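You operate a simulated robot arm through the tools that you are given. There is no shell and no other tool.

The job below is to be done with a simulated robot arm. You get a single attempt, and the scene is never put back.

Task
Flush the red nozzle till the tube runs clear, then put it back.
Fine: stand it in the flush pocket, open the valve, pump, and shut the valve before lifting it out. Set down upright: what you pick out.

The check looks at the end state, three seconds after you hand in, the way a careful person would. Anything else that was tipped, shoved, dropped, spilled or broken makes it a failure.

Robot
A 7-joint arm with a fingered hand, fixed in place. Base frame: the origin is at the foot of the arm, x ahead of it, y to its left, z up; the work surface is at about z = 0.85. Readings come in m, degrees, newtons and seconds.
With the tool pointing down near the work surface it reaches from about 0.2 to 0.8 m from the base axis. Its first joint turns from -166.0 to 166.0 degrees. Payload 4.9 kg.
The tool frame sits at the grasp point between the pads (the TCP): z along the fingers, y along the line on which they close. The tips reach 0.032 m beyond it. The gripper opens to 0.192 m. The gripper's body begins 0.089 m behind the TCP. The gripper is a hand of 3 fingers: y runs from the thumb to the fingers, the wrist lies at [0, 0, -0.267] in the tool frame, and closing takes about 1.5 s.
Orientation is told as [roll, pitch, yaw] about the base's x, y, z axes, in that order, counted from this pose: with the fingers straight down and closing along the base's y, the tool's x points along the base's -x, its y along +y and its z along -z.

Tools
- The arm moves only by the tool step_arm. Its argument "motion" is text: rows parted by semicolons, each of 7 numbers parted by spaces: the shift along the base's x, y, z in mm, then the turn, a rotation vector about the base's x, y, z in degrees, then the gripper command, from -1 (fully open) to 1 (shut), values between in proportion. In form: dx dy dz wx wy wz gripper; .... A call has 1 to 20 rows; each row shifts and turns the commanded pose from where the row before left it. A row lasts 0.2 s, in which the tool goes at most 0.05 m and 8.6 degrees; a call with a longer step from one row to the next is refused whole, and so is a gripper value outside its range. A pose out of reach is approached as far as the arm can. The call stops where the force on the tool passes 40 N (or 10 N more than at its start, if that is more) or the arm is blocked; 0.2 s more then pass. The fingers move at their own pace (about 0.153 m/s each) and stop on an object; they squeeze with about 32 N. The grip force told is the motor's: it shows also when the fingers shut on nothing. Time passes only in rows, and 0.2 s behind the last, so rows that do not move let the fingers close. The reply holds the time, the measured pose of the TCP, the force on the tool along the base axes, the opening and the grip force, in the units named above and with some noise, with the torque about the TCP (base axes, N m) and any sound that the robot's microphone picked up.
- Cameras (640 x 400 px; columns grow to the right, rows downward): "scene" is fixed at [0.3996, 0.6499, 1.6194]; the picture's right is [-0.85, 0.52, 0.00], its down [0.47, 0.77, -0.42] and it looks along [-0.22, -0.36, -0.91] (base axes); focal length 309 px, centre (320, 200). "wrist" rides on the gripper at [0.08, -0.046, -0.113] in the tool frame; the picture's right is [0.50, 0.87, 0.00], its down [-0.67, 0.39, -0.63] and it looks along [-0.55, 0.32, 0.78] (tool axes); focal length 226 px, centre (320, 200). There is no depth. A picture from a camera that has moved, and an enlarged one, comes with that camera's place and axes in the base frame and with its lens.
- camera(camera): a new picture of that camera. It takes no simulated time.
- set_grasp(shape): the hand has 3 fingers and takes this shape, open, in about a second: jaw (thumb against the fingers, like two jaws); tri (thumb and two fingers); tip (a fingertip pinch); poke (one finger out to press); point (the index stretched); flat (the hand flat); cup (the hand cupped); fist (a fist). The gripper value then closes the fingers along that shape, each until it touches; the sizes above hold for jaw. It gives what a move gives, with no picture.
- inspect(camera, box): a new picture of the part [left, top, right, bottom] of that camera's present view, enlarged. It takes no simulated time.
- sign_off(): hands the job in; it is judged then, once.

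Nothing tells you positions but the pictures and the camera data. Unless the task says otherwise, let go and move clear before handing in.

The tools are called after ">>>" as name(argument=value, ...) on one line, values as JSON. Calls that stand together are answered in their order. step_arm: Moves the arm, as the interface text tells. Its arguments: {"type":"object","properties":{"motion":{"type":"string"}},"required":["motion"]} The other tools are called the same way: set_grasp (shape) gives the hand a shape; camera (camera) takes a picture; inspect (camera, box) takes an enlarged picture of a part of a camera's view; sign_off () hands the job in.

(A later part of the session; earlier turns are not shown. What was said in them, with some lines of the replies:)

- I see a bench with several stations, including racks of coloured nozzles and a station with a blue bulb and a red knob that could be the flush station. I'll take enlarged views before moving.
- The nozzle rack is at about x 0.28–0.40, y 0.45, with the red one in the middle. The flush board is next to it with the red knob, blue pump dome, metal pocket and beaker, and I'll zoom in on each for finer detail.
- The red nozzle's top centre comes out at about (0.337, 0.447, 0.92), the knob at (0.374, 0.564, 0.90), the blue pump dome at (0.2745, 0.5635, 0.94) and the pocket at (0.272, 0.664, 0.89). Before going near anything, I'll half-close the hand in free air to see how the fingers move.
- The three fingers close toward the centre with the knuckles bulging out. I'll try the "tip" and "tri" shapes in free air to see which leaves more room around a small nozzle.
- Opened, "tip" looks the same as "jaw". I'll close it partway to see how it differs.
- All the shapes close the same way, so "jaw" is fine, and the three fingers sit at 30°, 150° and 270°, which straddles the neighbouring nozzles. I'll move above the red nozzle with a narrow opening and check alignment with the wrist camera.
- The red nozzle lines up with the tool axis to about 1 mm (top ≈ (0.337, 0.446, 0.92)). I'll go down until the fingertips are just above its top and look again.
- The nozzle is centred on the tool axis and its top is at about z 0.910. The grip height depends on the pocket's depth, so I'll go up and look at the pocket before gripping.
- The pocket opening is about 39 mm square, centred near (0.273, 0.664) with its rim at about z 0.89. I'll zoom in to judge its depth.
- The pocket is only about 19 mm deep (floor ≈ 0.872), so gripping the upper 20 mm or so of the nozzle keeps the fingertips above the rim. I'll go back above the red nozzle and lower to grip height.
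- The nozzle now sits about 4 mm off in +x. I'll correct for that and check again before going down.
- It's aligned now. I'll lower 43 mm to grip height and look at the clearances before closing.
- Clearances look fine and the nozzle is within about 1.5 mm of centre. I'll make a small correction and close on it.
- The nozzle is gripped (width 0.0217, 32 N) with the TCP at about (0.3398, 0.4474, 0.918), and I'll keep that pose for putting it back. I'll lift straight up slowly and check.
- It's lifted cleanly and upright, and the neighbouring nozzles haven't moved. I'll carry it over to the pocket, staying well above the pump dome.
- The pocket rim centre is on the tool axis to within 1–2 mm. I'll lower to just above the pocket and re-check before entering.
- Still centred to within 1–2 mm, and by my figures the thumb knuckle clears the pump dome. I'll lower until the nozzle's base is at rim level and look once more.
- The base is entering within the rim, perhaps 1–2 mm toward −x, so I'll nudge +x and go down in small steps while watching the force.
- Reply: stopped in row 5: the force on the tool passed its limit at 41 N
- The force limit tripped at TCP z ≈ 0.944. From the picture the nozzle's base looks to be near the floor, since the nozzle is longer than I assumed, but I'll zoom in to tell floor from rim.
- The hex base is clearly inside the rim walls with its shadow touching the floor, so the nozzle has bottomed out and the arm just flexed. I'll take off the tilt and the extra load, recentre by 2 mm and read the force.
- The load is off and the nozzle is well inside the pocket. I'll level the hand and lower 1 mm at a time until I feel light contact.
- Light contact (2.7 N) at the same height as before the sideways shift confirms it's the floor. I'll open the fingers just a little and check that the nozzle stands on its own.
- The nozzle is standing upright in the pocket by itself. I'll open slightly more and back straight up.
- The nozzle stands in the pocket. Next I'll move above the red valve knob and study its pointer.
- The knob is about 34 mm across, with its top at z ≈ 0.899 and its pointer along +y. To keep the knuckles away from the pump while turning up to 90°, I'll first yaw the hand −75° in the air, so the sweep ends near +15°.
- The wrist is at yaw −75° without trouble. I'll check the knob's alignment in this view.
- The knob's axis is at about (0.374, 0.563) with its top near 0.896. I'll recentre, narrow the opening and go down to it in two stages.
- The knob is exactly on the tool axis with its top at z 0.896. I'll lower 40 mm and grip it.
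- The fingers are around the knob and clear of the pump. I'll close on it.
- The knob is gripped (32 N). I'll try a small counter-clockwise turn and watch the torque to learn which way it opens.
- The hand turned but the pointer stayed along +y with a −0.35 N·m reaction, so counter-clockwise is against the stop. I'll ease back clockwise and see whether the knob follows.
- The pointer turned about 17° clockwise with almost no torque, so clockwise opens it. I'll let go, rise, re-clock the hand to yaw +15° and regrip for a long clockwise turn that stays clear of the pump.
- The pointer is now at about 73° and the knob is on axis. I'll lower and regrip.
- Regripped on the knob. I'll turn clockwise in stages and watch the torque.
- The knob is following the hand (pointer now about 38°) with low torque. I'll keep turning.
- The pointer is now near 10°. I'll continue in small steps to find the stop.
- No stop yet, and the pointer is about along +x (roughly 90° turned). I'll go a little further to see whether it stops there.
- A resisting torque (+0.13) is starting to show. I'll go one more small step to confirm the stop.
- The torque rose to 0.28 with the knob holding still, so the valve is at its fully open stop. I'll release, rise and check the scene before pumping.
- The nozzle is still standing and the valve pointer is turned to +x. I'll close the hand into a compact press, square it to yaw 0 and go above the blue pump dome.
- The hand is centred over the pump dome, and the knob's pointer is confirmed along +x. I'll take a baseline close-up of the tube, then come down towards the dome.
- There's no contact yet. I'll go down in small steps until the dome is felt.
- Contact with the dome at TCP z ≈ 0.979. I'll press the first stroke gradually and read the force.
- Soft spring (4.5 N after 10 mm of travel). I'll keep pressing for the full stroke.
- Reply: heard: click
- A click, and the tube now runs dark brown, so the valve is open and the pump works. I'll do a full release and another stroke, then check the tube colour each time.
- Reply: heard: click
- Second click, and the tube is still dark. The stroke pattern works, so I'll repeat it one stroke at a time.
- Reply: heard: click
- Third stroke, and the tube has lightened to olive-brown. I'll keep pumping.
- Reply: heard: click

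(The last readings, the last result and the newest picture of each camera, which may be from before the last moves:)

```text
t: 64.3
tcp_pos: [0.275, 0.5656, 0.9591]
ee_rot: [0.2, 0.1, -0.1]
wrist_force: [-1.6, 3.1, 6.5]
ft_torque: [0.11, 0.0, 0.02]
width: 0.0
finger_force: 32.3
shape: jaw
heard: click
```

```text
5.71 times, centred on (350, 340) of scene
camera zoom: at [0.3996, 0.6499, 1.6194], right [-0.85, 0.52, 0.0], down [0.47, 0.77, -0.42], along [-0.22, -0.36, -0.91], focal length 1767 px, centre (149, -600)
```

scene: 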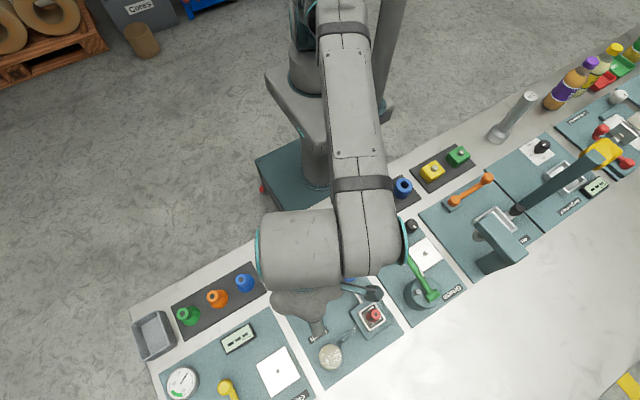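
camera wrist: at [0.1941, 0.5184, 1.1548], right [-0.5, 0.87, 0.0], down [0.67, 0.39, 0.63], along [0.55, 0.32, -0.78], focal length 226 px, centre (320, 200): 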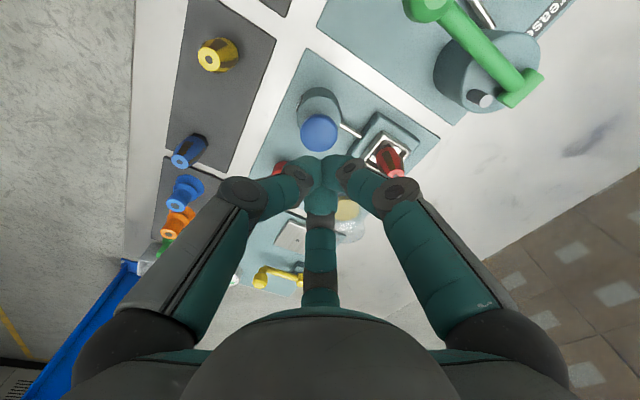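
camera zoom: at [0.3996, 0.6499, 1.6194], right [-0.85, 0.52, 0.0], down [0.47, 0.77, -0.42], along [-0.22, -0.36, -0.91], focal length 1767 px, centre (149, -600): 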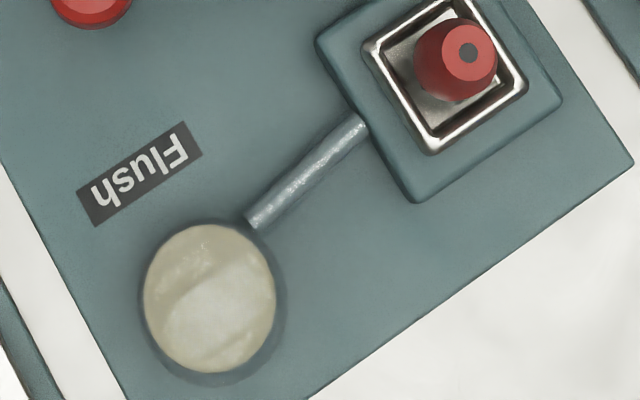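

The tube runs clear and the dirty stripes on the nozzle are gone. I'll release the pump, rise and go back to the valve at yaw −75° for the counter-clockwise closing turn.

>>> step_arm(motion="0 0 8 0 0 0 1; 0 0 8 0 0 0 1; 0 0 10 0 0 0 1; 0 0 25 0 0 0 1; 0 0 30 0 0 0 1; 0 0 0 0 0 0 1")

>>> step_arm(motion="20 0 0 0 0 -8.4 0.53; 20 0 0 0 0 -8.4 0.53; 20 -1 0 0 0 -8.4 0.53; 20 0 0 0 0 -8.4 0.53; 20 0 0 0 0 -8.4 0.53; 0 0 0 0 0 -8.4 0.53; 0 0 0 0 0 -8.4 0.53; 0 0 0 0 0 -8.4 0.53; 0 0 0 0 0 -7.8 0.53; 0 0 0 0 0 0 0.53; 0 0 0 0 0 0 0.53")

>>> camera(camera="wrist")

>>> inspect(camera="wrist", box=[260, 70, 380, 170])

>>> inspect(camera="scene", box=[280, 250, 420, 390])

```text
t: 65.7
tcp_pos: [0.2738, 0.566, 1.0405]
ee_rot: [0.1, 0.1, 0.0]
wrist_force: [0.0, 0.7, 0.0]
ft_torque: [0.03, -0.03, 0.0]
width: 0.0
finger_force: 32.3
shape: jaw
```

```text
t: 68.1
tcp_pos: [0.3734, 0.5642, 1.0398]
ee_rot: [0.2, 0.1, -75.0]
wrist_force: [-0.3, -0.4, 0.1]
ft_torque: [0.03, -0.03, -0.03]
width: 0.0448
finger_force: 0.1
shape: jaw
```

```text
taken
camera wrist: at [0.3086, 0.6293, 1.1522], right [0.71, 0.71, 0.0], down [0.55, -0.55, 0.63], along [0.45, -0.44, -0.78], focal length 226 px, centre (320, 200)
```

wrist: 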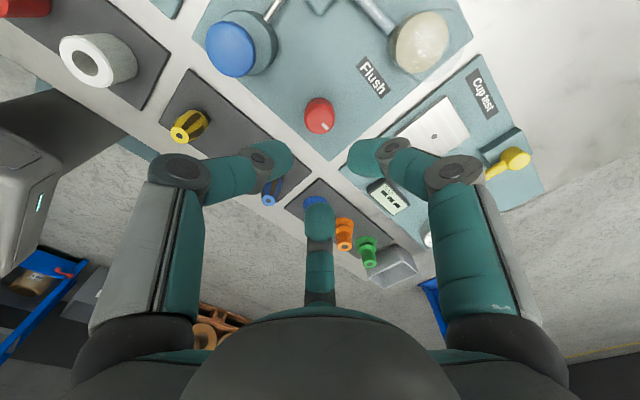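

```text
4.00 times, centred on (320, 120) of wrist
camera zoom: at [0.3086, 0.6293, 1.1522], right [0.71, 0.71, 0.0], down [0.55, -0.55, 0.63], along [0.45, -0.44, -0.78], focal length 904 px, centre (320, 520)
```

zoom: 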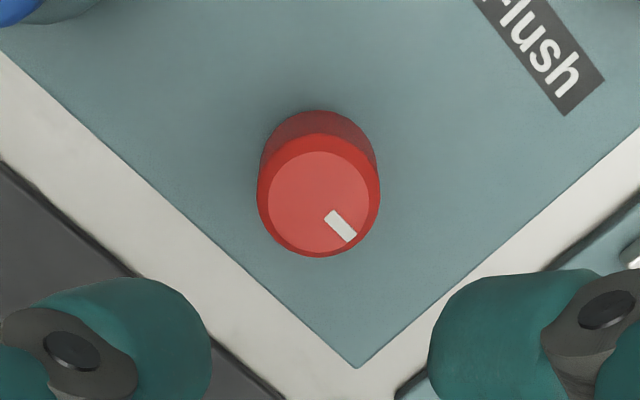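

```text
2.86 times, centred on (350, 320) of scene
camera zoom: at [0.3996, 0.6499, 1.6194], right [-0.85, 0.52, 0.0], down [0.47, 0.77, -0.42], along [-0.22, -0.36, -0.91], focal length 883 px, centre (234, -143)
```

zoom: 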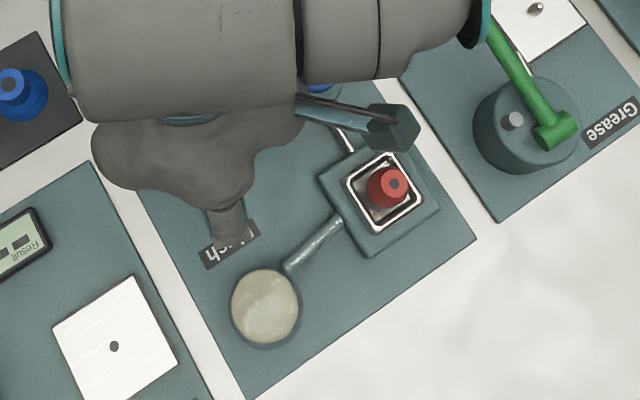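

The pointer is exactly along +x (open) and the knob is on axis. I'll lower and grip it.

>>> step_arm(motion="0 0 -30 0 0 0 0.53; 0 0 -35 0 0 0 0.53; 0 0 -28 0 0 0 0.53; 0 0 -14 0 0 0 0.53; 0 0 -14 0 0 0 0.53; 0 0 -11 0 0 0 0.53; 0 0 0 0 0 0 0.53; 0 0 0 0 0 0 0.53")

>>> inspect(camera="wrist", box=[240, 100, 400, 260])

```text
t: 69.9
tcp_pos: [0.376, 0.5638, 0.91]
ee_rot: [0.3, 0.1, -75.0]
wrist_force: [-0.1, 0.5, -0.9]
ft_torque: [0.0, 0.01, 0.03]
width: 0.0449
finger_force: 0.0
shape: jaw
```

```text
2.50 times, centred on (320, 180) of wrist
camera zoom: at [0.3089, 0.6286, 1.0212], right [0.71, 0.71, 0.0], down [0.55, -0.55, 0.63], along [0.45, -0.44, -0.78], focal length 565 px, centre (320, 250)
```

zoom: 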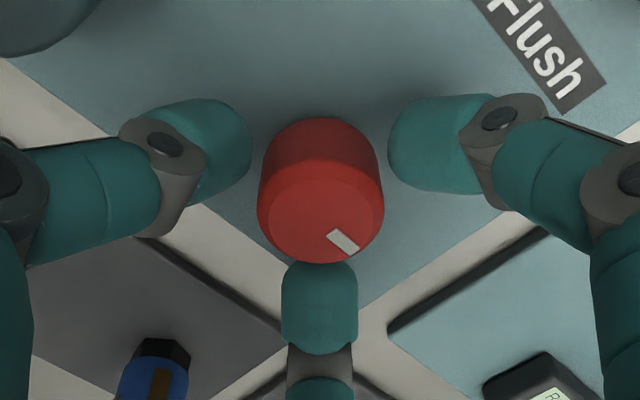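

>>> step_arm(motion="0 0 -1 0 0 0 0.6; 0 0 0 0 0 0 0.7; 0 0 0 0 0 0 0.8; 0 0 0 0 0 0 1; 0 0 0 0 0 0 1; 0 0 0 0 0 0 1")

>>> step_arm(motion="0 0 0 0 0 7 1; 0 0 0 0 0 7 1; 0 0 0 0 0 7 1; 0 0 0 0 0 7 1; 0 0 0 0 0 7 1; 0 0 0 0 0 7 1; 0 0 0 0 0 0 1")

>>> inspect(camera="wrist", box=[240, 100, 400, 260])

```text
t: 71.3
tcp_pos: [0.3736, 0.5647, 0.907]
ee_rot: [0.1, 0.2, -75.0]
wrist_force: [-1.3, 1.7, -3.4]
ft_torque: [0.03, 0.07, -0.02]
width: 0.0287
finger_force: 32.3
shape: jaw
```

```text
t: 72.9
tcp_pos: [0.3754, 0.5647, 0.9083]
ee_rot: [0.1, 0.1, -32.8]
wrist_force: [-3.8, -4.0, -1.6]
ft_torque: [-0.12, 0.06, -0.01]
width: 0.0284
finger_force: 31.8
shape: jaw
```

```text
2.50 times, centred on (320, 180) of wrist
camera zoom: at [0.2823, 0.5686, 1.0195], right [0.05, 1.0, 0.0], down [0.77, -0.04, 0.63], along [0.63, -0.03, -0.78], focal length 565 px, centre (320, 250)
```

zoom: 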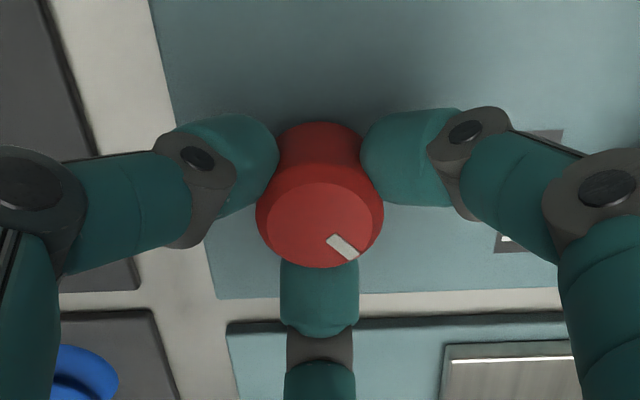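

The knob is turning back with the hand (about 42° so far). I'll carry on counter-clockwise to the closed stop.

>>> step_arm(motion="0 0 0 0 0 6 1; 0 0 0 0 0 6 1; 0 0 0 0 0 6 1; 0 0 0 0 0 6 1; 0 0 0 0 0 6 1; 0 0 0 0 0 6 1; 0 0 0 0 0 0 1")

>>> inspect(camera="wrist", box=[240, 100, 400, 260])

```text
t: 74.5
tcp_pos: [0.3742, 0.5652, 0.9073]
ee_rot: [0.3, 0.1, 3.1]
wrist_force: [-0.7, -2.6, 1.2]
ft_torque: [-0.15, 0.0, 0.01]
width: 0.0285
finger_force: 31.9
shape: jaw
```

```text
2.50 times, centred on (320, 180) of wrist
camera zoom: at [0.2973, 0.5136, 1.0194], right [-0.55, 0.84, 0.0], down [0.65, 0.42, 0.63], along [0.53, 0.35, -0.78], focal length 565 px, centre (320, 250)
```

zoom: 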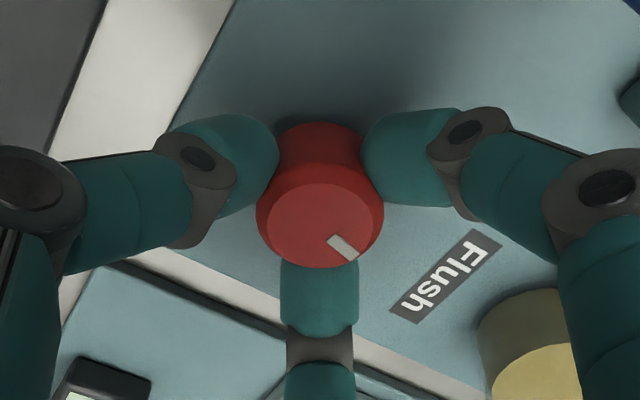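

78° turned. I'll continue gently until the closed stop is felt.

>>> step_arm(motion="0 0 0 0 0 4 1; 0 0 0 0 0 4 1; 0 0 0 0 0 4 1; 0 0 0 0 0 0 1")

>>> inspect(camera="wrist", box=[240, 100, 400, 260])

```text
t: 75.5
tcp_pos: [0.3734, 0.5652, 0.9072]
ee_rot: [0.2, 0.2, 15.0]
wrist_force: [1.5, -3.8, 2.9]
ft_torque: [-0.18, -0.05, -0.03]
width: 0.0286
finger_force: 31.8
shape: jaw
```

```text
2.50 times, centred on (320, 180) of wrist
camera zoom: at [0.3093, 0.4987, 1.0193], right [-0.71, 0.71, 0.0], down [0.55, 0.55, 0.63], along [0.44, 0.45, -0.77], focal length 565 px, centre (320, 250)
```

zoom: 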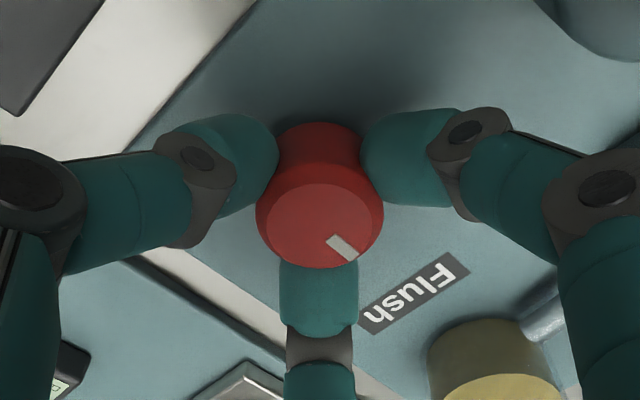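

90° turned, with little torque so far. I'll make two more small steps to confirm the closed stop, since the knuckle still clears the pump.

>>> step_arm(motion="0 0 0 0 0 3 1; 0 0 0 0 0 3 1; 0 0 0 0 0 0 1")

>>> inspect(camera="wrist", box=[240, 100, 400, 260])

```text
t: 76.3
tcp_pos: [0.3735, 0.5643, 0.9064]
ee_rot: [0.3, 0.1, 21.1]
wrist_force: [-4.6, -5.4, 5.6]
ft_torque: [-0.23, 0.04, -0.23]
width: 0.0282
finger_force: 31.8
shape: jaw
```

```text
2.50 times, centred on (320, 180) of wrist
camera zoom: at [0.3162, 0.4922, 1.0192], right [-0.78, 0.63, 0.0], down [0.49, 0.6, 0.63], along [0.39, 0.49, -0.78], focal length 565 px, centre (320, 250)
```

zoom: 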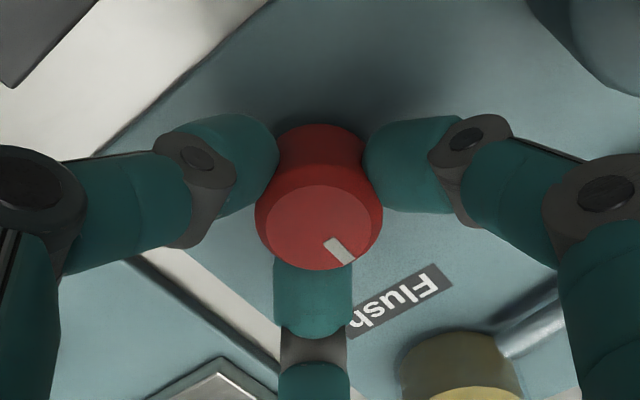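

The closed stop is confirmed (torque −0.23). I'll open the fingers slightly, rotate away from the pump with the knob free, then open more and rise.

>>> step_arm(motion="0 0 0 0 0 0 0.62; 0 0 0 0 0 0 0.59; 0 0 0 0 0 0 0.59; 0 0 0 0 0 -5 0.59; 0 0 0 0 0 -5 0.56; 0 0 0 0 0 0 0.54; 0 0 15 0 0 0 0.54; 0 0 30 0 0 0 0.53; 0 0 40 0 0 0 0.53; 0 0 40 0 0 0 0.53; 0 0 0 0 0 0 0.53")

>>> camera(camera="wrist")

>>> inspect(camera="wrist", box=[260, 60, 380, 180])

>>> inspect(camera="scene", box=[280, 250, 420, 390])

```text
t: 78.7
tcp_pos: [0.374, 0.5645, 1.032]
ee_rot: [0.2, 0.1, 11.0]
wrist_force: [0.1, 0.1, 0.0]
ft_torque: [-0.01, 0.0, -0.01]
width: 0.0437
finger_force: 0.1
shape: jaw
```

```text
taken
camera wrist: at [0.3042, 0.5037, 1.1443], right [-0.66, 0.75, 0.0], down [0.59, 0.51, 0.63], along [0.47, 0.42, -0.78], focal length 226 px, centre (320, 200)
```

wrist: 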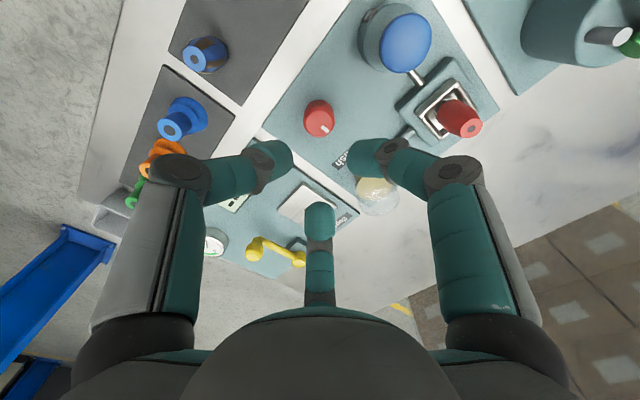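

```text
3.33 times, centred on (320, 120) of wrist
camera zoom: at [0.3042, 0.5037, 1.1443], right [-0.66, 0.75, 0.0], down [0.59, 0.51, 0.63], along [0.47, 0.42, -0.78], focal length 754 px, centre (320, 467)
```

zoom: 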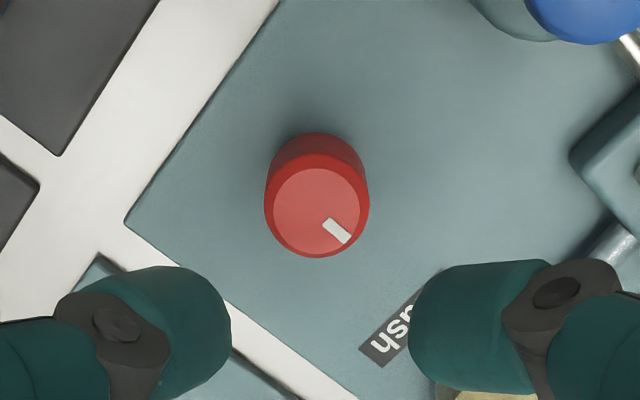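

```text
2.86 times, centred on (350, 320) of scene
camera zoom: at [0.3996, 0.6499, 1.6194], right [-0.85, 0.52, 0.0], down [0.47, 0.77, -0.42], along [-0.22, -0.36, -0.91], focal length 883 px, centre (234, -143)
```

zoom: 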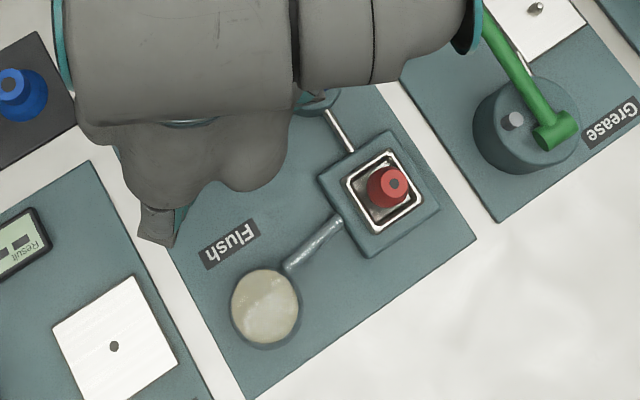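

The knob points along +y again, and I'll double-check that once the hand is out of the way. Next I'll go back above the nozzle in the pocket at yaw 0.

>>> step_arm(motion="-20 20 15 0 0 -5.5 0.45; -20 20 10 0 0 -5.5 0.45; -20 20 0 0 0 0 0.45; -20 20 0 0 0 0 0.45; -19 20 0 0 0 0 0.45; 0 0 0 0 0 0 0.45; 0 0 0 0 0 0 0.45")

>>> inspect(camera="wrist", box=[260, 60, 380, 200])

>>> inspect(camera="scene", box=[280, 255, 400, 330])

```text
t: 80.3
tcp_pos: [0.2744, 0.665, 1.0575]
ee_rot: [0.1, 0.1, 0.1]
wrist_force: [-0.3, 0.7, -0.6]
ft_torque: [-0.02, 0.0, -0.01]
width: 0.0524
finger_force: 0.0
shape: jaw
```

```text
2.86 times, centred on (320, 130) of wrist
camera zoom: at [0.1941, 0.6192, 1.1705], right [-0.5, 0.87, 0.0], down [0.67, 0.39, 0.63], along [0.55, 0.32, -0.78], focal length 646 px, centre (320, 400)
```

zoom: 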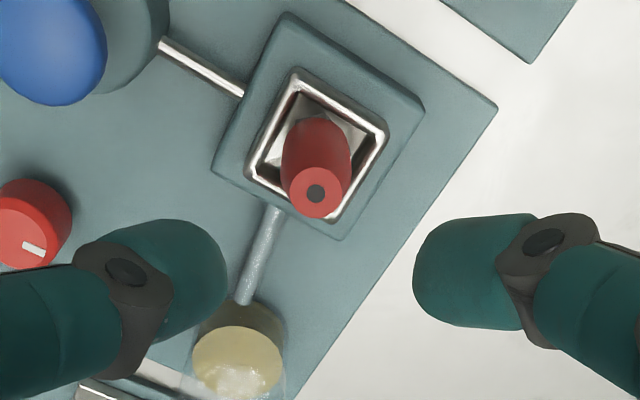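

```text
5.33 times, centred on (340, 292) of scene
camera zoom: at [0.3996, 0.6499, 1.6194], right [-0.85, 0.52, 0.0], down [0.47, 0.77, -0.42], along [-0.22, -0.36, -0.91], focal length 1649 px, centre (213, -293)
```

zoom: 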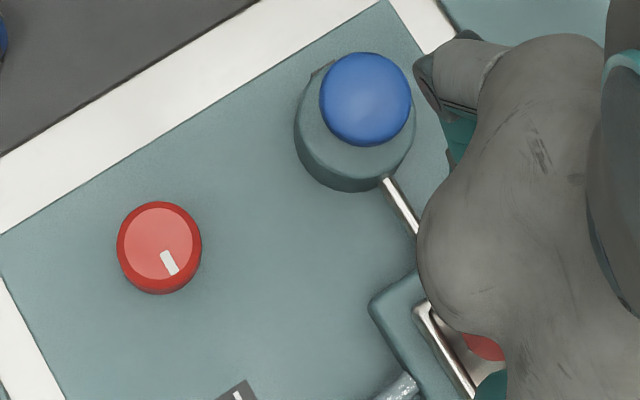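

The valve pointer is back where it started (closed), and the tube is clear. I'll lower over the nozzle and check alignment before gripping.

>>> step_arm(motion="0 -1.5 -25 0 0 0 0.45; 0 0 -25 0 0 0 0.45; 0 0 -20 0 0 0 0.45; 0 0 0 0 0 0 0.45; 0 0 0 0 0 0 0.45")

>>> inspect(camera="wrist", box=[240, 90, 400, 240])

```text
t: 81.5
tcp_pos: [0.276, 0.6643, 0.989]
ee_rot: [0.2, 0.1, 0.0]
wrist_force: [0.7, 0.4, -0.6]
ft_torque: [0.03, 0.0, 0.0]
width: 0.0526
finger_force: 0.0
shape: jaw
```

```text
2.67 times, centred on (320, 165) of wrist
camera zoom: at [0.1947, 0.6172, 1.1007], right [-0.5, 0.87, 0.0], down [0.67, 0.39, 0.63], along [0.55, 0.32, -0.78], focal length 603 px, centre (320, 293)
```

zoom: 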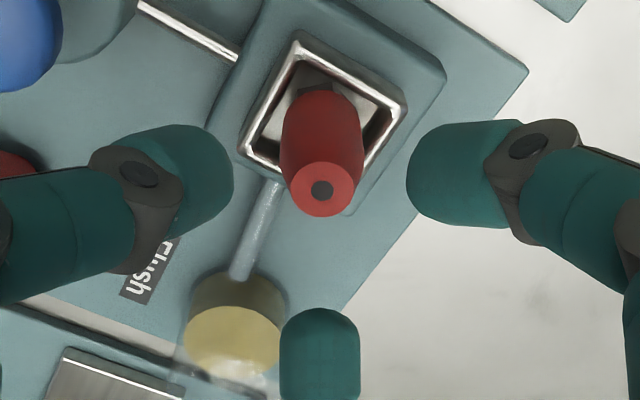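

The nozzle is on axis. I'll lower 43 mm and close on it.

>>> step_arm(motion="0 0 -15 0 0 0 0.45; 0 0 -14 0 0 0 0.45; 0 0 -14 0 0 0 0.45; 0 0 0 0 0 0 0.45; 0 0 0 0 0 0 0.55; 0 0 0 0 0 0 0.65; 0 0 0 0 0 0 0.75; 0 0 0 0 0 0 0.9; 0 0 0 0 0 0 1; 0 0 0 0 0 0 1; 0 0 0 0 0 0 1")

>>> inspect(camera="wrist", box=[240, 90, 400, 240])

```text
t: 83.9
tcp_pos: [0.275, 0.6636, 0.944]
ee_rot: [0.2, 0.1, -0.1]
wrist_force: [0.2, -0.3, 0.2]
ft_torque: [0.02, 0.03, 0.0]
width: 0.0221
finger_force: 31.7
shape: jaw
```

```text
2.67 times, centred on (320, 165) of wrist
camera zoom: at [0.1951, 0.6159, 1.0566], right [-0.5, 0.87, 0.0], down [0.67, 0.39, 0.63], along [0.55, 0.32, -0.78], focal length 603 px, centre (320, 293)
```

zoom: 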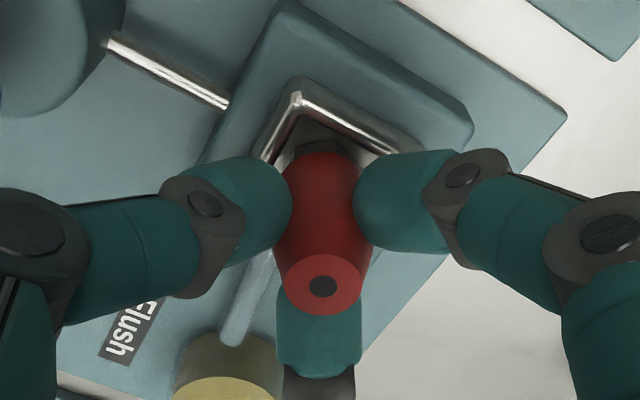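

The nozzle is held (width 0.0221). I'll lift it straight out of the pocket.

>>> step_arm(motion="0 0 5 0 0 0 1; 0 0 10 0 0 0 1; 0 0 20 0 0 0 1; 0 0 30 0 0 0 1; 0 0 30 0 0 0 1; 0 0 20 0 0 0 1; 0 0 0 0 0 0 1")

>>> camera(camera="wrist")

>>> inspect(camera="scene", box=[290, 250, 420, 390])

```text
t: 85.5
tcp_pos: [0.2768, 0.6642, 1.0608]
ee_rot: [0.1, 0.2, 0.0]
wrist_force: [0.3, -0.7, -0.9]
ft_torque: [0.0, -0.02, 0.0]
width: 0.0225
finger_force: 32.4
shape: jaw
```

```text
taken
camera wrist: at [0.1963, 0.6167, 1.1725], right [-0.5, 0.87, 0.0], down [0.67, 0.39, 0.63], along [0.55, 0.32, -0.78], focal length 226 px, centre (320, 200)
```

wrist: 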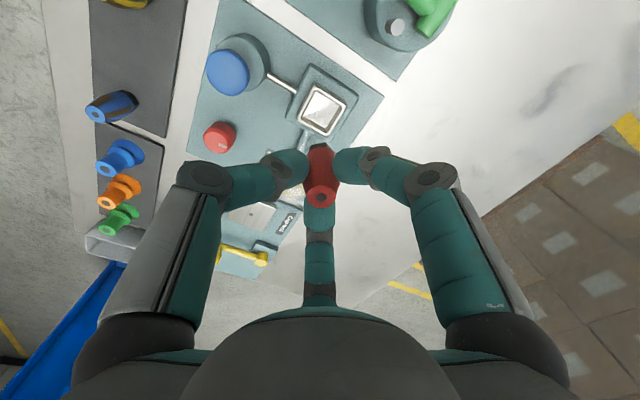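

```text
2.86 times, centred on (355, 320) of scene
camera zoom: at [0.3996, 0.6499, 1.6194], right [-0.85, 0.52, 0.0], down [0.47, 0.77, -0.42], along [-0.22, -0.36, -0.91], focal length 883 px, centre (220, -143)
```

zoom: 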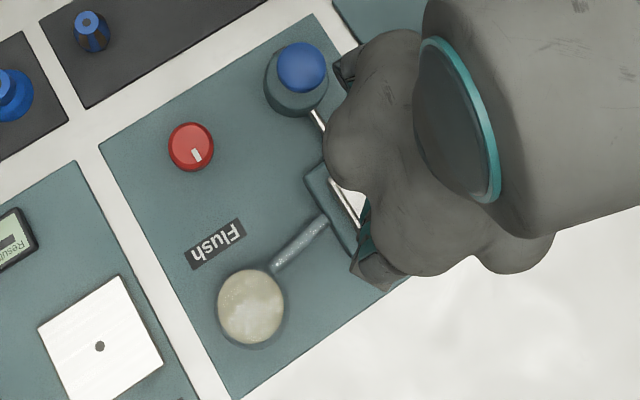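

It came out cleanly, the valve is closed and the tube is clear. I'll carry it back over its spot in the rack.

>>> step_arm(motion="16 -10 0 0 0 0 1; 16 -40 0 0 0 0 1; 16 -45 0 0 0 0 1; 15 -45 0 0 0 0 1; 0 -45 0 0 0 0 1; 0 -31 0 0 0 0 1; 0 0 0 0 0 0 1; 0 0 0 0 0 0 1")

>>> camera(camera="wrist")

>>> inspect(camera="scene", box=[250, 190, 350, 280])

```text
t: 87.3
tcp_pos: [0.3405, 0.4452, 1.0597]
ee_rot: [0.1, 0.1, 0.0]
wrist_force: [-0.9, 0.4, -1.6]
ft_torque: [-0.01, 0.03, -0.03]
width: 0.0222
finger_force: 31.3
shape: jaw
```

```text
taken
camera wrist: at [0.2601, 0.399, 1.1704], right [-0.5, 0.87, 0.0], down [0.67, 0.39, 0.63], along [0.55, 0.32, -0.78], focal length 226 px, centre (320, 200)
```

wrist: 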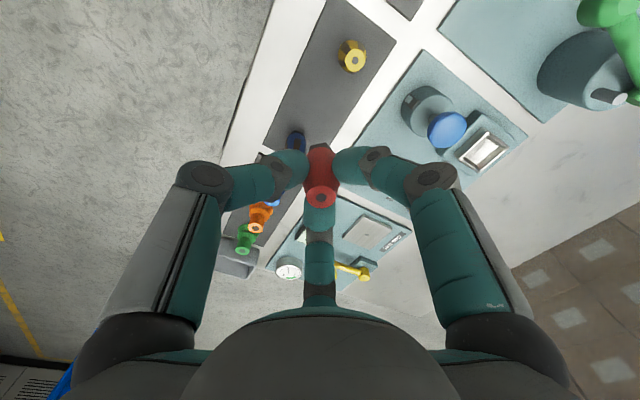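

```text
4.44 times, centred on (300, 235) of scene
camera zoom: at [0.3996, 0.6499, 1.6194], right [-0.85, 0.52, 0.0], down [0.47, 0.77, -0.42], along [-0.22, -0.36, -0.91], focal length 1374 px, centre (409, 44)
```

zoom: 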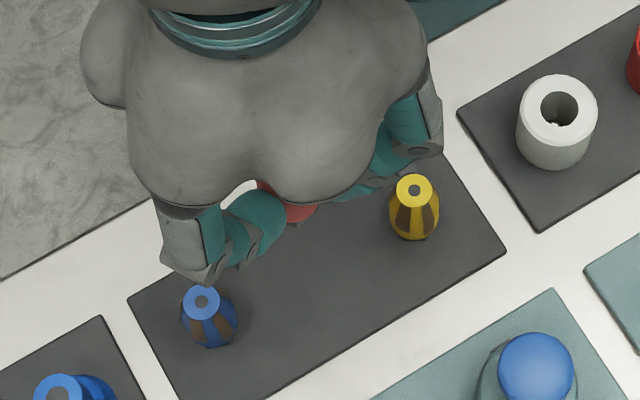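

I'm slightly short in y, so I'll correct by 2 mm, lower most of the way and re-check against the neighbours.

>>> step_arm(motion="-0.5 2 -30 0 0 0 1; 0 0 -30 0 0 0 1; 0 0 -25 0 0 0 1; 0 0 -20 0 0 0 1; 0 0 -10 0 0 0 1; 0 0 0 0 0 0 1; 0 0 0 0 0 0 1")

>>> inspect(camera="wrist", box=[220, 80, 420, 260])

>>> inspect(camera="scene", box=[250, 200, 350, 280])

```text
t: 88.9
tcp_pos: [0.3379, 0.45, 0.9442]
ee_rot: [0.2, 0.2, 0.0]
wrist_force: [0.1, -0.1, -0.2]
ft_torque: [0.0, -0.01, -0.01]
width: 0.0223
finger_force: 31.5
shape: jaw
```

```text
2.22 times, centred on (320, 170) of wrist
camera zoom: at [0.2586, 0.4019, 1.056], right [-0.5, 0.87, 0.0], down [0.67, 0.39, 0.63], along [0.55, 0.32, -0.78], focal length 502 px, centre (320, 267)
```

zoom: 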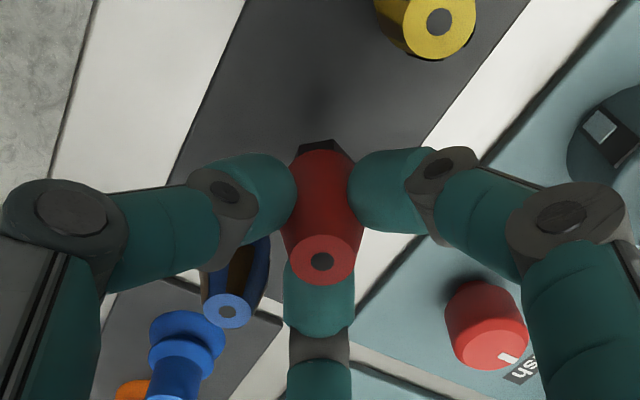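

```text
5.00 times, centred on (300, 240) of scene
camera zoom: at [0.3996, 0.6499, 1.6194], right [-0.85, 0.52, 0.0], down [0.47, 0.77, -0.42], along [-0.22, -0.36, -0.91], focal length 1546 px, centre (420, 0)
```

zoom: 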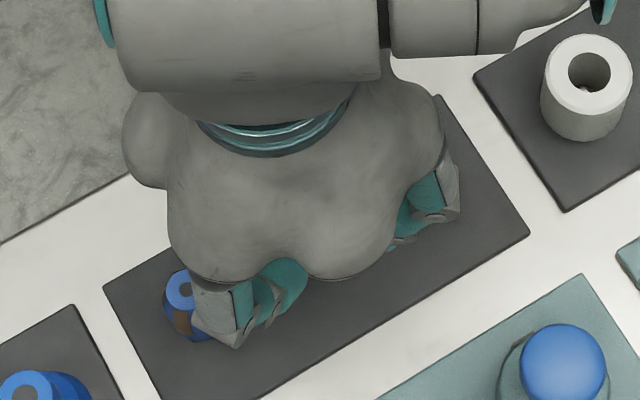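

The position matches the pick pose to about 1 mm. I'll make a small correction and lower to just above the rack.

>>> step_arm(motion="1 -0.8 -8 0 0 0 1; 0 0 -8 0 0 0 1; 0 0 -4 0 0 0 1; 0 0 0 0 0 0 1; 0 0 0 0 0 0 1")

>>> inspect(camera="wrist", box=[220, 80, 420, 260])

```text
t: 90.1
tcp_pos: [0.3399, 0.4482, 0.9235]
ee_rot: [0.1, 0.2, 0.0]
wrist_force: [-0.4, -0.3, -1.2]
ft_torque: [0.02, 0.01, 0.0]
width: 0.0222
finger_force: 32.3
shape: jaw
```

```text
2.22 times, centred on (320, 170) of wrist
camera zoom: at [0.2593, 0.4013, 1.0358], right [-0.5, 0.87, 0.0], down [0.67, 0.39, 0.63], along [0.55, 0.32, -0.78], focal length 502 px, centre (320, 267)
```

zoom: 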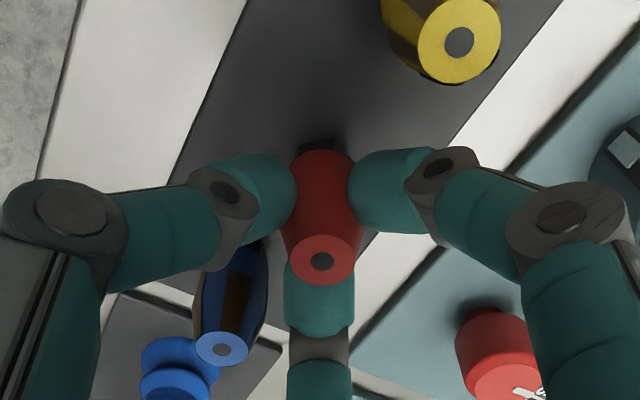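

The camera pose now matches the pick pose exactly in x and y, and I'm about 5.5 mm above it. I'll lower in small steps and feel for contact.

>>> step_arm(motion="0 0 -2 0 0 0 1; 0 0 -2 0 0 0 1; 0 0 0 0 0 0 1")

>>> step_arm(motion="0 0 -1 0 0 0 1; 0 0 0 0 0 0 1")

```text
t: 90.9
tcp_pos: [0.3399, 0.4479, 0.9196]
ee_rot: [0.2, 0.1, 0.0]
wrist_force: [0.0, 0.7, -1.1]
ft_torque: [0.02, -0.05, -0.02]
width: 0.0223
finger_force: 31.8
shape: jaw
```

```text
t: 91.5
tcp_pos: [0.3388, 0.4492, 0.9197]
ee_rot: [0.2, 0.1, 0.0]
wrist_force: [-0.2, 0.1, -1.5]
ft_torque: [-0.04, -0.02, 0.03]
width: 0.0223
finger_force: 31.9
shape: jaw
```

>>> step_arm(motion="0 0 -1 0 0 0 1; 0 0 0 0 0 0 1")

>>> step_arm(motion="0 0 -1 0 0 0 1; 0 0 0 0 0 0 1")

```text
t: 92.1
tcp_pos: [0.3394, 0.449, 0.9192]
ee_rot: [0.2, 0.2, -0.1]
wrist_force: [0.6, -1.2, -0.9]
ft_torque: [-0.03, -0.02, -0.02]
width: 0.0222
finger_force: 32.2
shape: jaw
```

```text
t: 92.7
tcp_pos: [0.3379, 0.4492, 0.9183]
ee_rot: [0.2, 0.2, 0.0]
wrist_force: [-0.3, 0.2, 0.0]
ft_torque: [0.02, 0.0, 0.02]
width: 0.0222
finger_force: 31.8
shape: jaw
```

The force is moving from −1.2 N to 0, so the base is about touching. One more millimetre to confirm.

>>> step_arm(motion="0 0 -1 0 0 0 1; 0 0 0 0 0 0 1")

>>> inspect(camera="wrist", box=[260, 110, 380, 230])

```text
t: 93.3
tcp_pos: [0.3391, 0.4479, 0.9169]
ee_rot: [0.3, 0.2, 0.0]
wrist_force: [-0.4, -0.1, -1.5]
ft_torque: [-0.02, 0.0, -0.03]
width: 0.0219
finger_force: 31.4
shape: jaw
```

```text
3.33 times, centred on (320, 170) of wrist
camera zoom: at [0.2589, 0.402, 1.0283], right [-0.5, 0.87, 0.0], down [0.67, 0.39, 0.63], along [0.55, 0.32, -0.78], focal length 754 px, centre (320, 300)
```

zoom: 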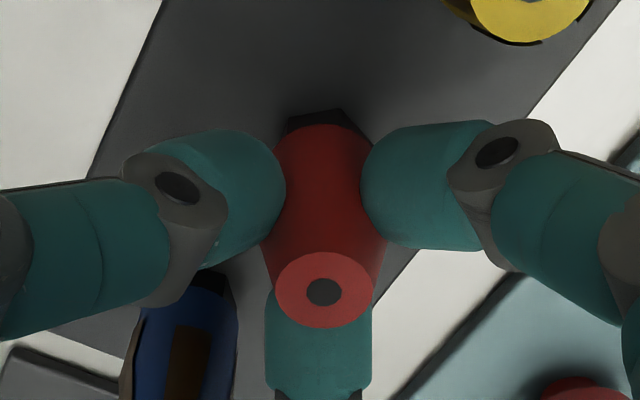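

Still no firm contact (TCP ≈ 0.915), so I'll keep going 1 mm at a time.

>>> step_arm(motion="0 0 -1 0 0 0 1; 0 0 0 0 0 0 1; 0 0 0 0 0 0 1")

>>> step_arm(motion="0 0 -1 0 0 0 1; 0 0 0 0 0 0 1; 0 0 0 0 0 0 1")

```text
t: 94.1
tcp_pos: [0.3386, 0.4502, 0.9156]
ee_rot: [0.2, 0.1, 0.0]
wrist_force: [0.1, 0.3, 0.0]
ft_torque: [-0.04, -0.03, 0.0]
width: 0.022
finger_force: 31.7
shape: jaw
```

```text
t: 94.9
tcp_pos: [0.3392, 0.4484, 0.9161]
ee_rot: [0.3, 0.1, 0.0]
wrist_force: [-0.6, 1.0, 4.8]
ft_torque: [-0.02, -0.02, 0.0]
width: 0.0223
finger_force: 32.1
shape: jaw
```

Contact (4.8 N), so the nozzle is on the rack. I'll ease off 0.5 mm and open the fingers gently.

>>> step_arm(motion="0 0 0.5 0 0 0 1; 0 0 0 0 0 0 0.76; 0 0 0 0 0 0 0.72; 0 0 0 0 0 0 0.68; 0 0 0 0 0 0 0.6; 0 0 0 0 0 0 0.52; 0 0 0 0 0 0 0.45; 0 0 0 0 0 0 0.45")

>>> inspect(camera="wrist", box=[220, 100, 420, 260])

```text
t: 96.7
tcp_pos: [0.339, 0.4486, 0.9154]
ee_rot: [0.2, 0.1, -0.1]
wrist_force: [-0.5, -0.2, -0.2]
ft_torque: [0.01, 0.0, -0.01]
width: 0.0521
finger_force: 0.0
shape: jaw
```

```text
2.50 times, centred on (320, 180) of wrist
camera zoom: at [0.2587, 0.4017, 1.0273], right [-0.5, 0.87, 0.0], down [0.67, 0.39, 0.63], along [0.55, 0.32, -0.78], focal length 565 px, centre (320, 250)
```

zoom: 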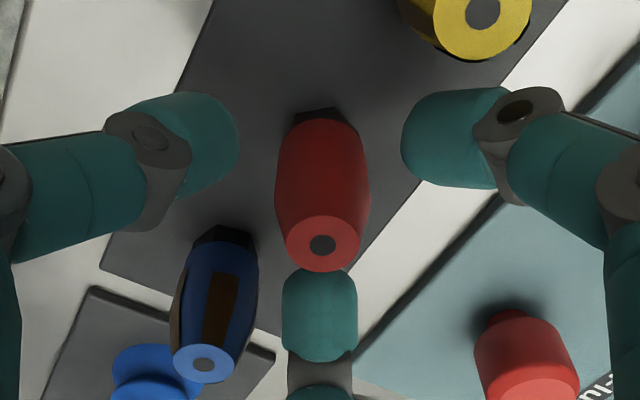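

The nozzle is standing free and upright, clear of all three fingers. I'll back straight up slowly and inspect everything.

>>> step_arm(motion="0 0 6 0 0 0 0.45; 0 0 12 0 0 0 0.45; 0 0 25 0 0 0 0.45; 0 0 35 0 0 0 0.45; 0 0 45 0 0 0 0.45; 0 -40 40 0 0 0 0.45; -20 -45 40 0 0 0 0.45; -20 -45 40 0 0 0 0.45; 0 0 0 0 0 0 0.45")

>>> camera(camera="scene")

>>> inspect(camera="scene", box=[260, 220, 340, 270])

>>> inspect(camera="scene", box=[270, 250, 420, 390])

>>> camera(camera="wrist")

```text
refused: row 6 steps farther than a row can; nothing moved
```

```text
taken
```

scene: 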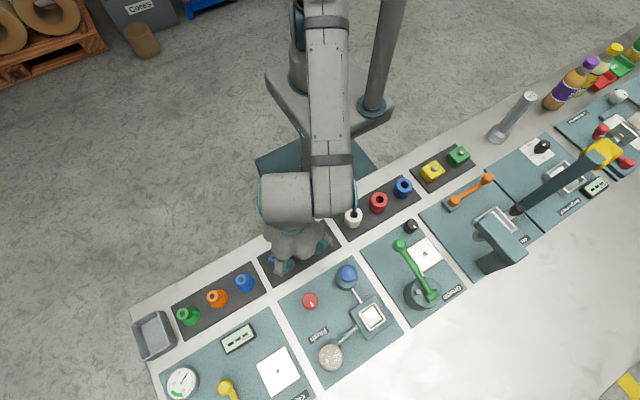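

```text
8.00 times, centred on (300, 245) of scene
camera zoom: at [0.3996, 0.6499, 1.6194], right [-0.85, 0.52, 0.0], down [0.47, 0.77, -0.42], along [-0.22, -0.36, -0.91], focal length 2474 px, centre (480, -160)
```

zoom: 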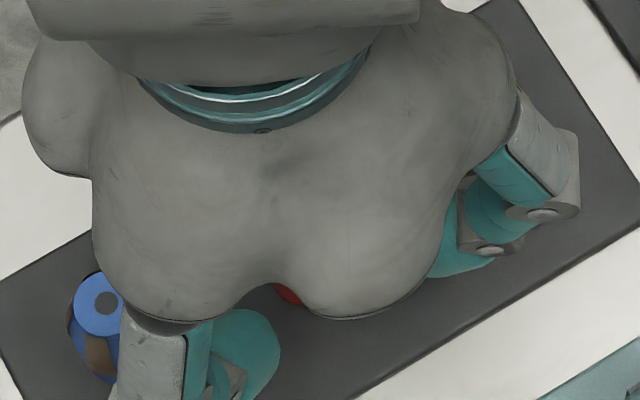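

```text
2.86 times, centred on (345, 320) of scene
camera zoom: at [0.3996, 0.6499, 1.6194], right [-0.85, 0.52, 0.0], down [0.47, 0.77, -0.42], along [-0.22, -0.36, -0.91], focal length 883 px, centre (249, -143)
```

zoom: 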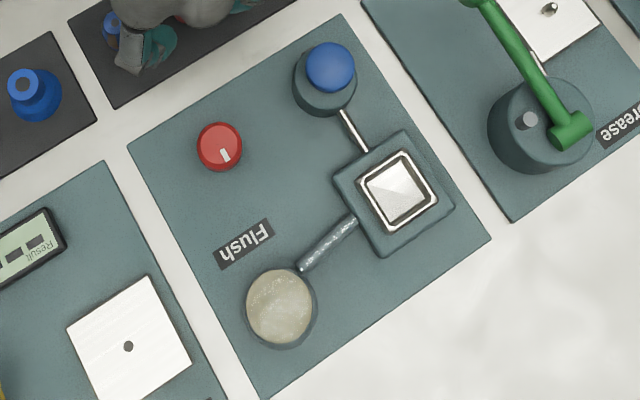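

```text
taken
camera wrist: at [0.2587, 0.4017, 1.0273], right [-0.5, 0.87, 0.0], down [0.67, 0.39, 0.63], along [0.55, 0.32, -0.78], focal length 226 px, centre (320, 200)
```

wrist: 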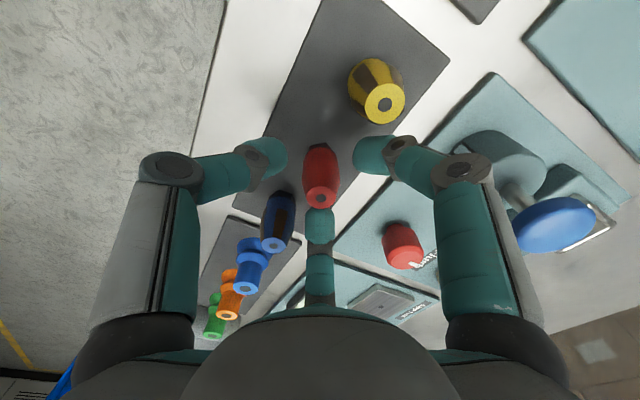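

One row's combined step was too long, so the whole call was refused and nothing moved. The nozzle still stands free between the fingers, so I'll go straight up first and then move aside in smaller steps.

>>> step_arm(motion="0 0 6 0 0 0 0.45; 0 0 12 0 0 0 0.45; 0 0 25 0 0 0 0.45; 0 0 35 0 0 0 0.45; 0 0 45 0 0 0 0.45; 0 0 45 0 0 0 0.45; 0 0 45 0 0 0 0.45; -20 -30 30 0 0 0 0.45; -20 -30 30 0 0 0 0.45; -20 -30 30 0 0 0 0.45; 0 0 0 0 0 0 0.45")

>>> camera(camera="scene")

>>> inspect(camera="scene", box=[260, 220, 340, 270])

>>> inspect(camera="scene", box=[270, 250, 420, 390])

```text
t: 99.1
tcp_pos: [0.2782, 0.3592, 1.2192]
ee_rot: [0.1, 0.1, 0.0]
wrist_force: [0.8, -0.3, -0.5]
ft_torque: [0.03, 0.04, -0.03]
width: 0.0527
finger_force: 0.1
shape: jaw
```

```text
taken
```

scene: 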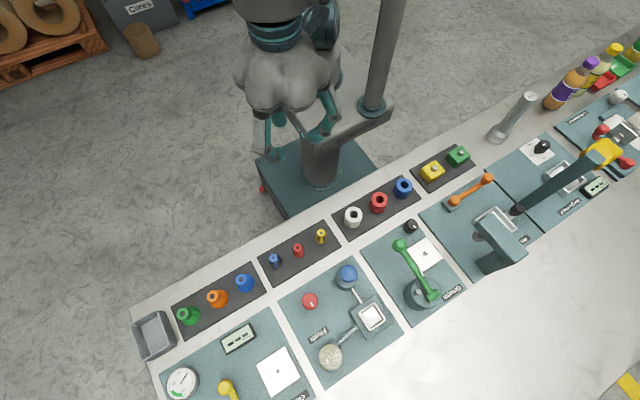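

```text
8.00 times, centred on (300, 245) of scene
camera zoom: at [0.3996, 0.6499, 1.6194], right [-0.85, 0.52, 0.0], down [0.47, 0.77, -0.42], along [-0.22, -0.36, -0.91], focal length 2474 px, centre (480, -160)
```

zoom: 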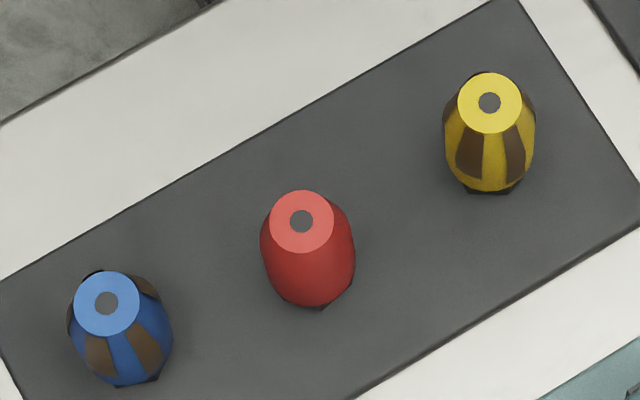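

```text
2.86 times, centred on (345, 320) of scene
camera zoom: at [0.3996, 0.6499, 1.6194], right [-0.85, 0.52, 0.0], down [0.47, 0.77, -0.42], along [-0.22, -0.36, -0.91], focal length 883 px, centre (249, -143)
```

zoom: 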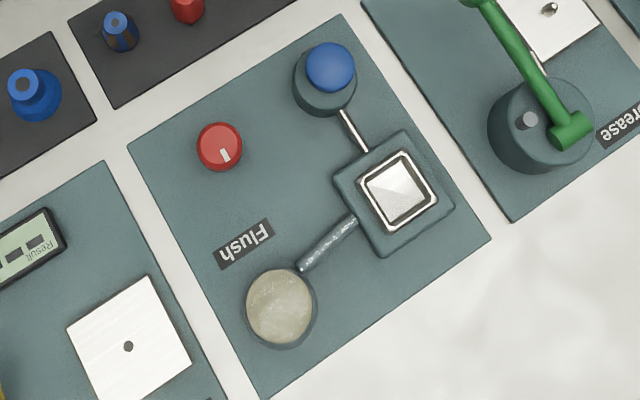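

The clean red nozzle stands upright in its rack spot, within about 3 mm of where it started, and its neighbours haven't moved. The valve is shut, the tube is clear, the pocket is empty and the hand is open and clear, so I'm handing in.

>>> sign_off()

```text
The job is handed in.
```

The red nozzle is flushed and back in its rack spot, standing upright about 3 mm from where it started. I've handed the job in; the check hasn't reported a result yet.

- **Flush:** I stood the nozzle in the pocket, opened the valve and pumped four strokes. The tube went from dark brown to clear, and the dirty stripes on the nozzle are gone.
- **Valve:** It opens clockwise. I shut it against its stop before lifting the nozzle out, and its pointer is back where it began.
- **Contact:** Lowering the nozzle into the pocket tripped the 40 N force limit once when it touched the floor. I eased off, and the nozzle was set down lightly and stood on its own.
- **Surroundings:** In the final pictures the blue and yellow nozzles beside it haven't moved, and nothing looks tipped or spilled. The hand is open and clear of the bench.
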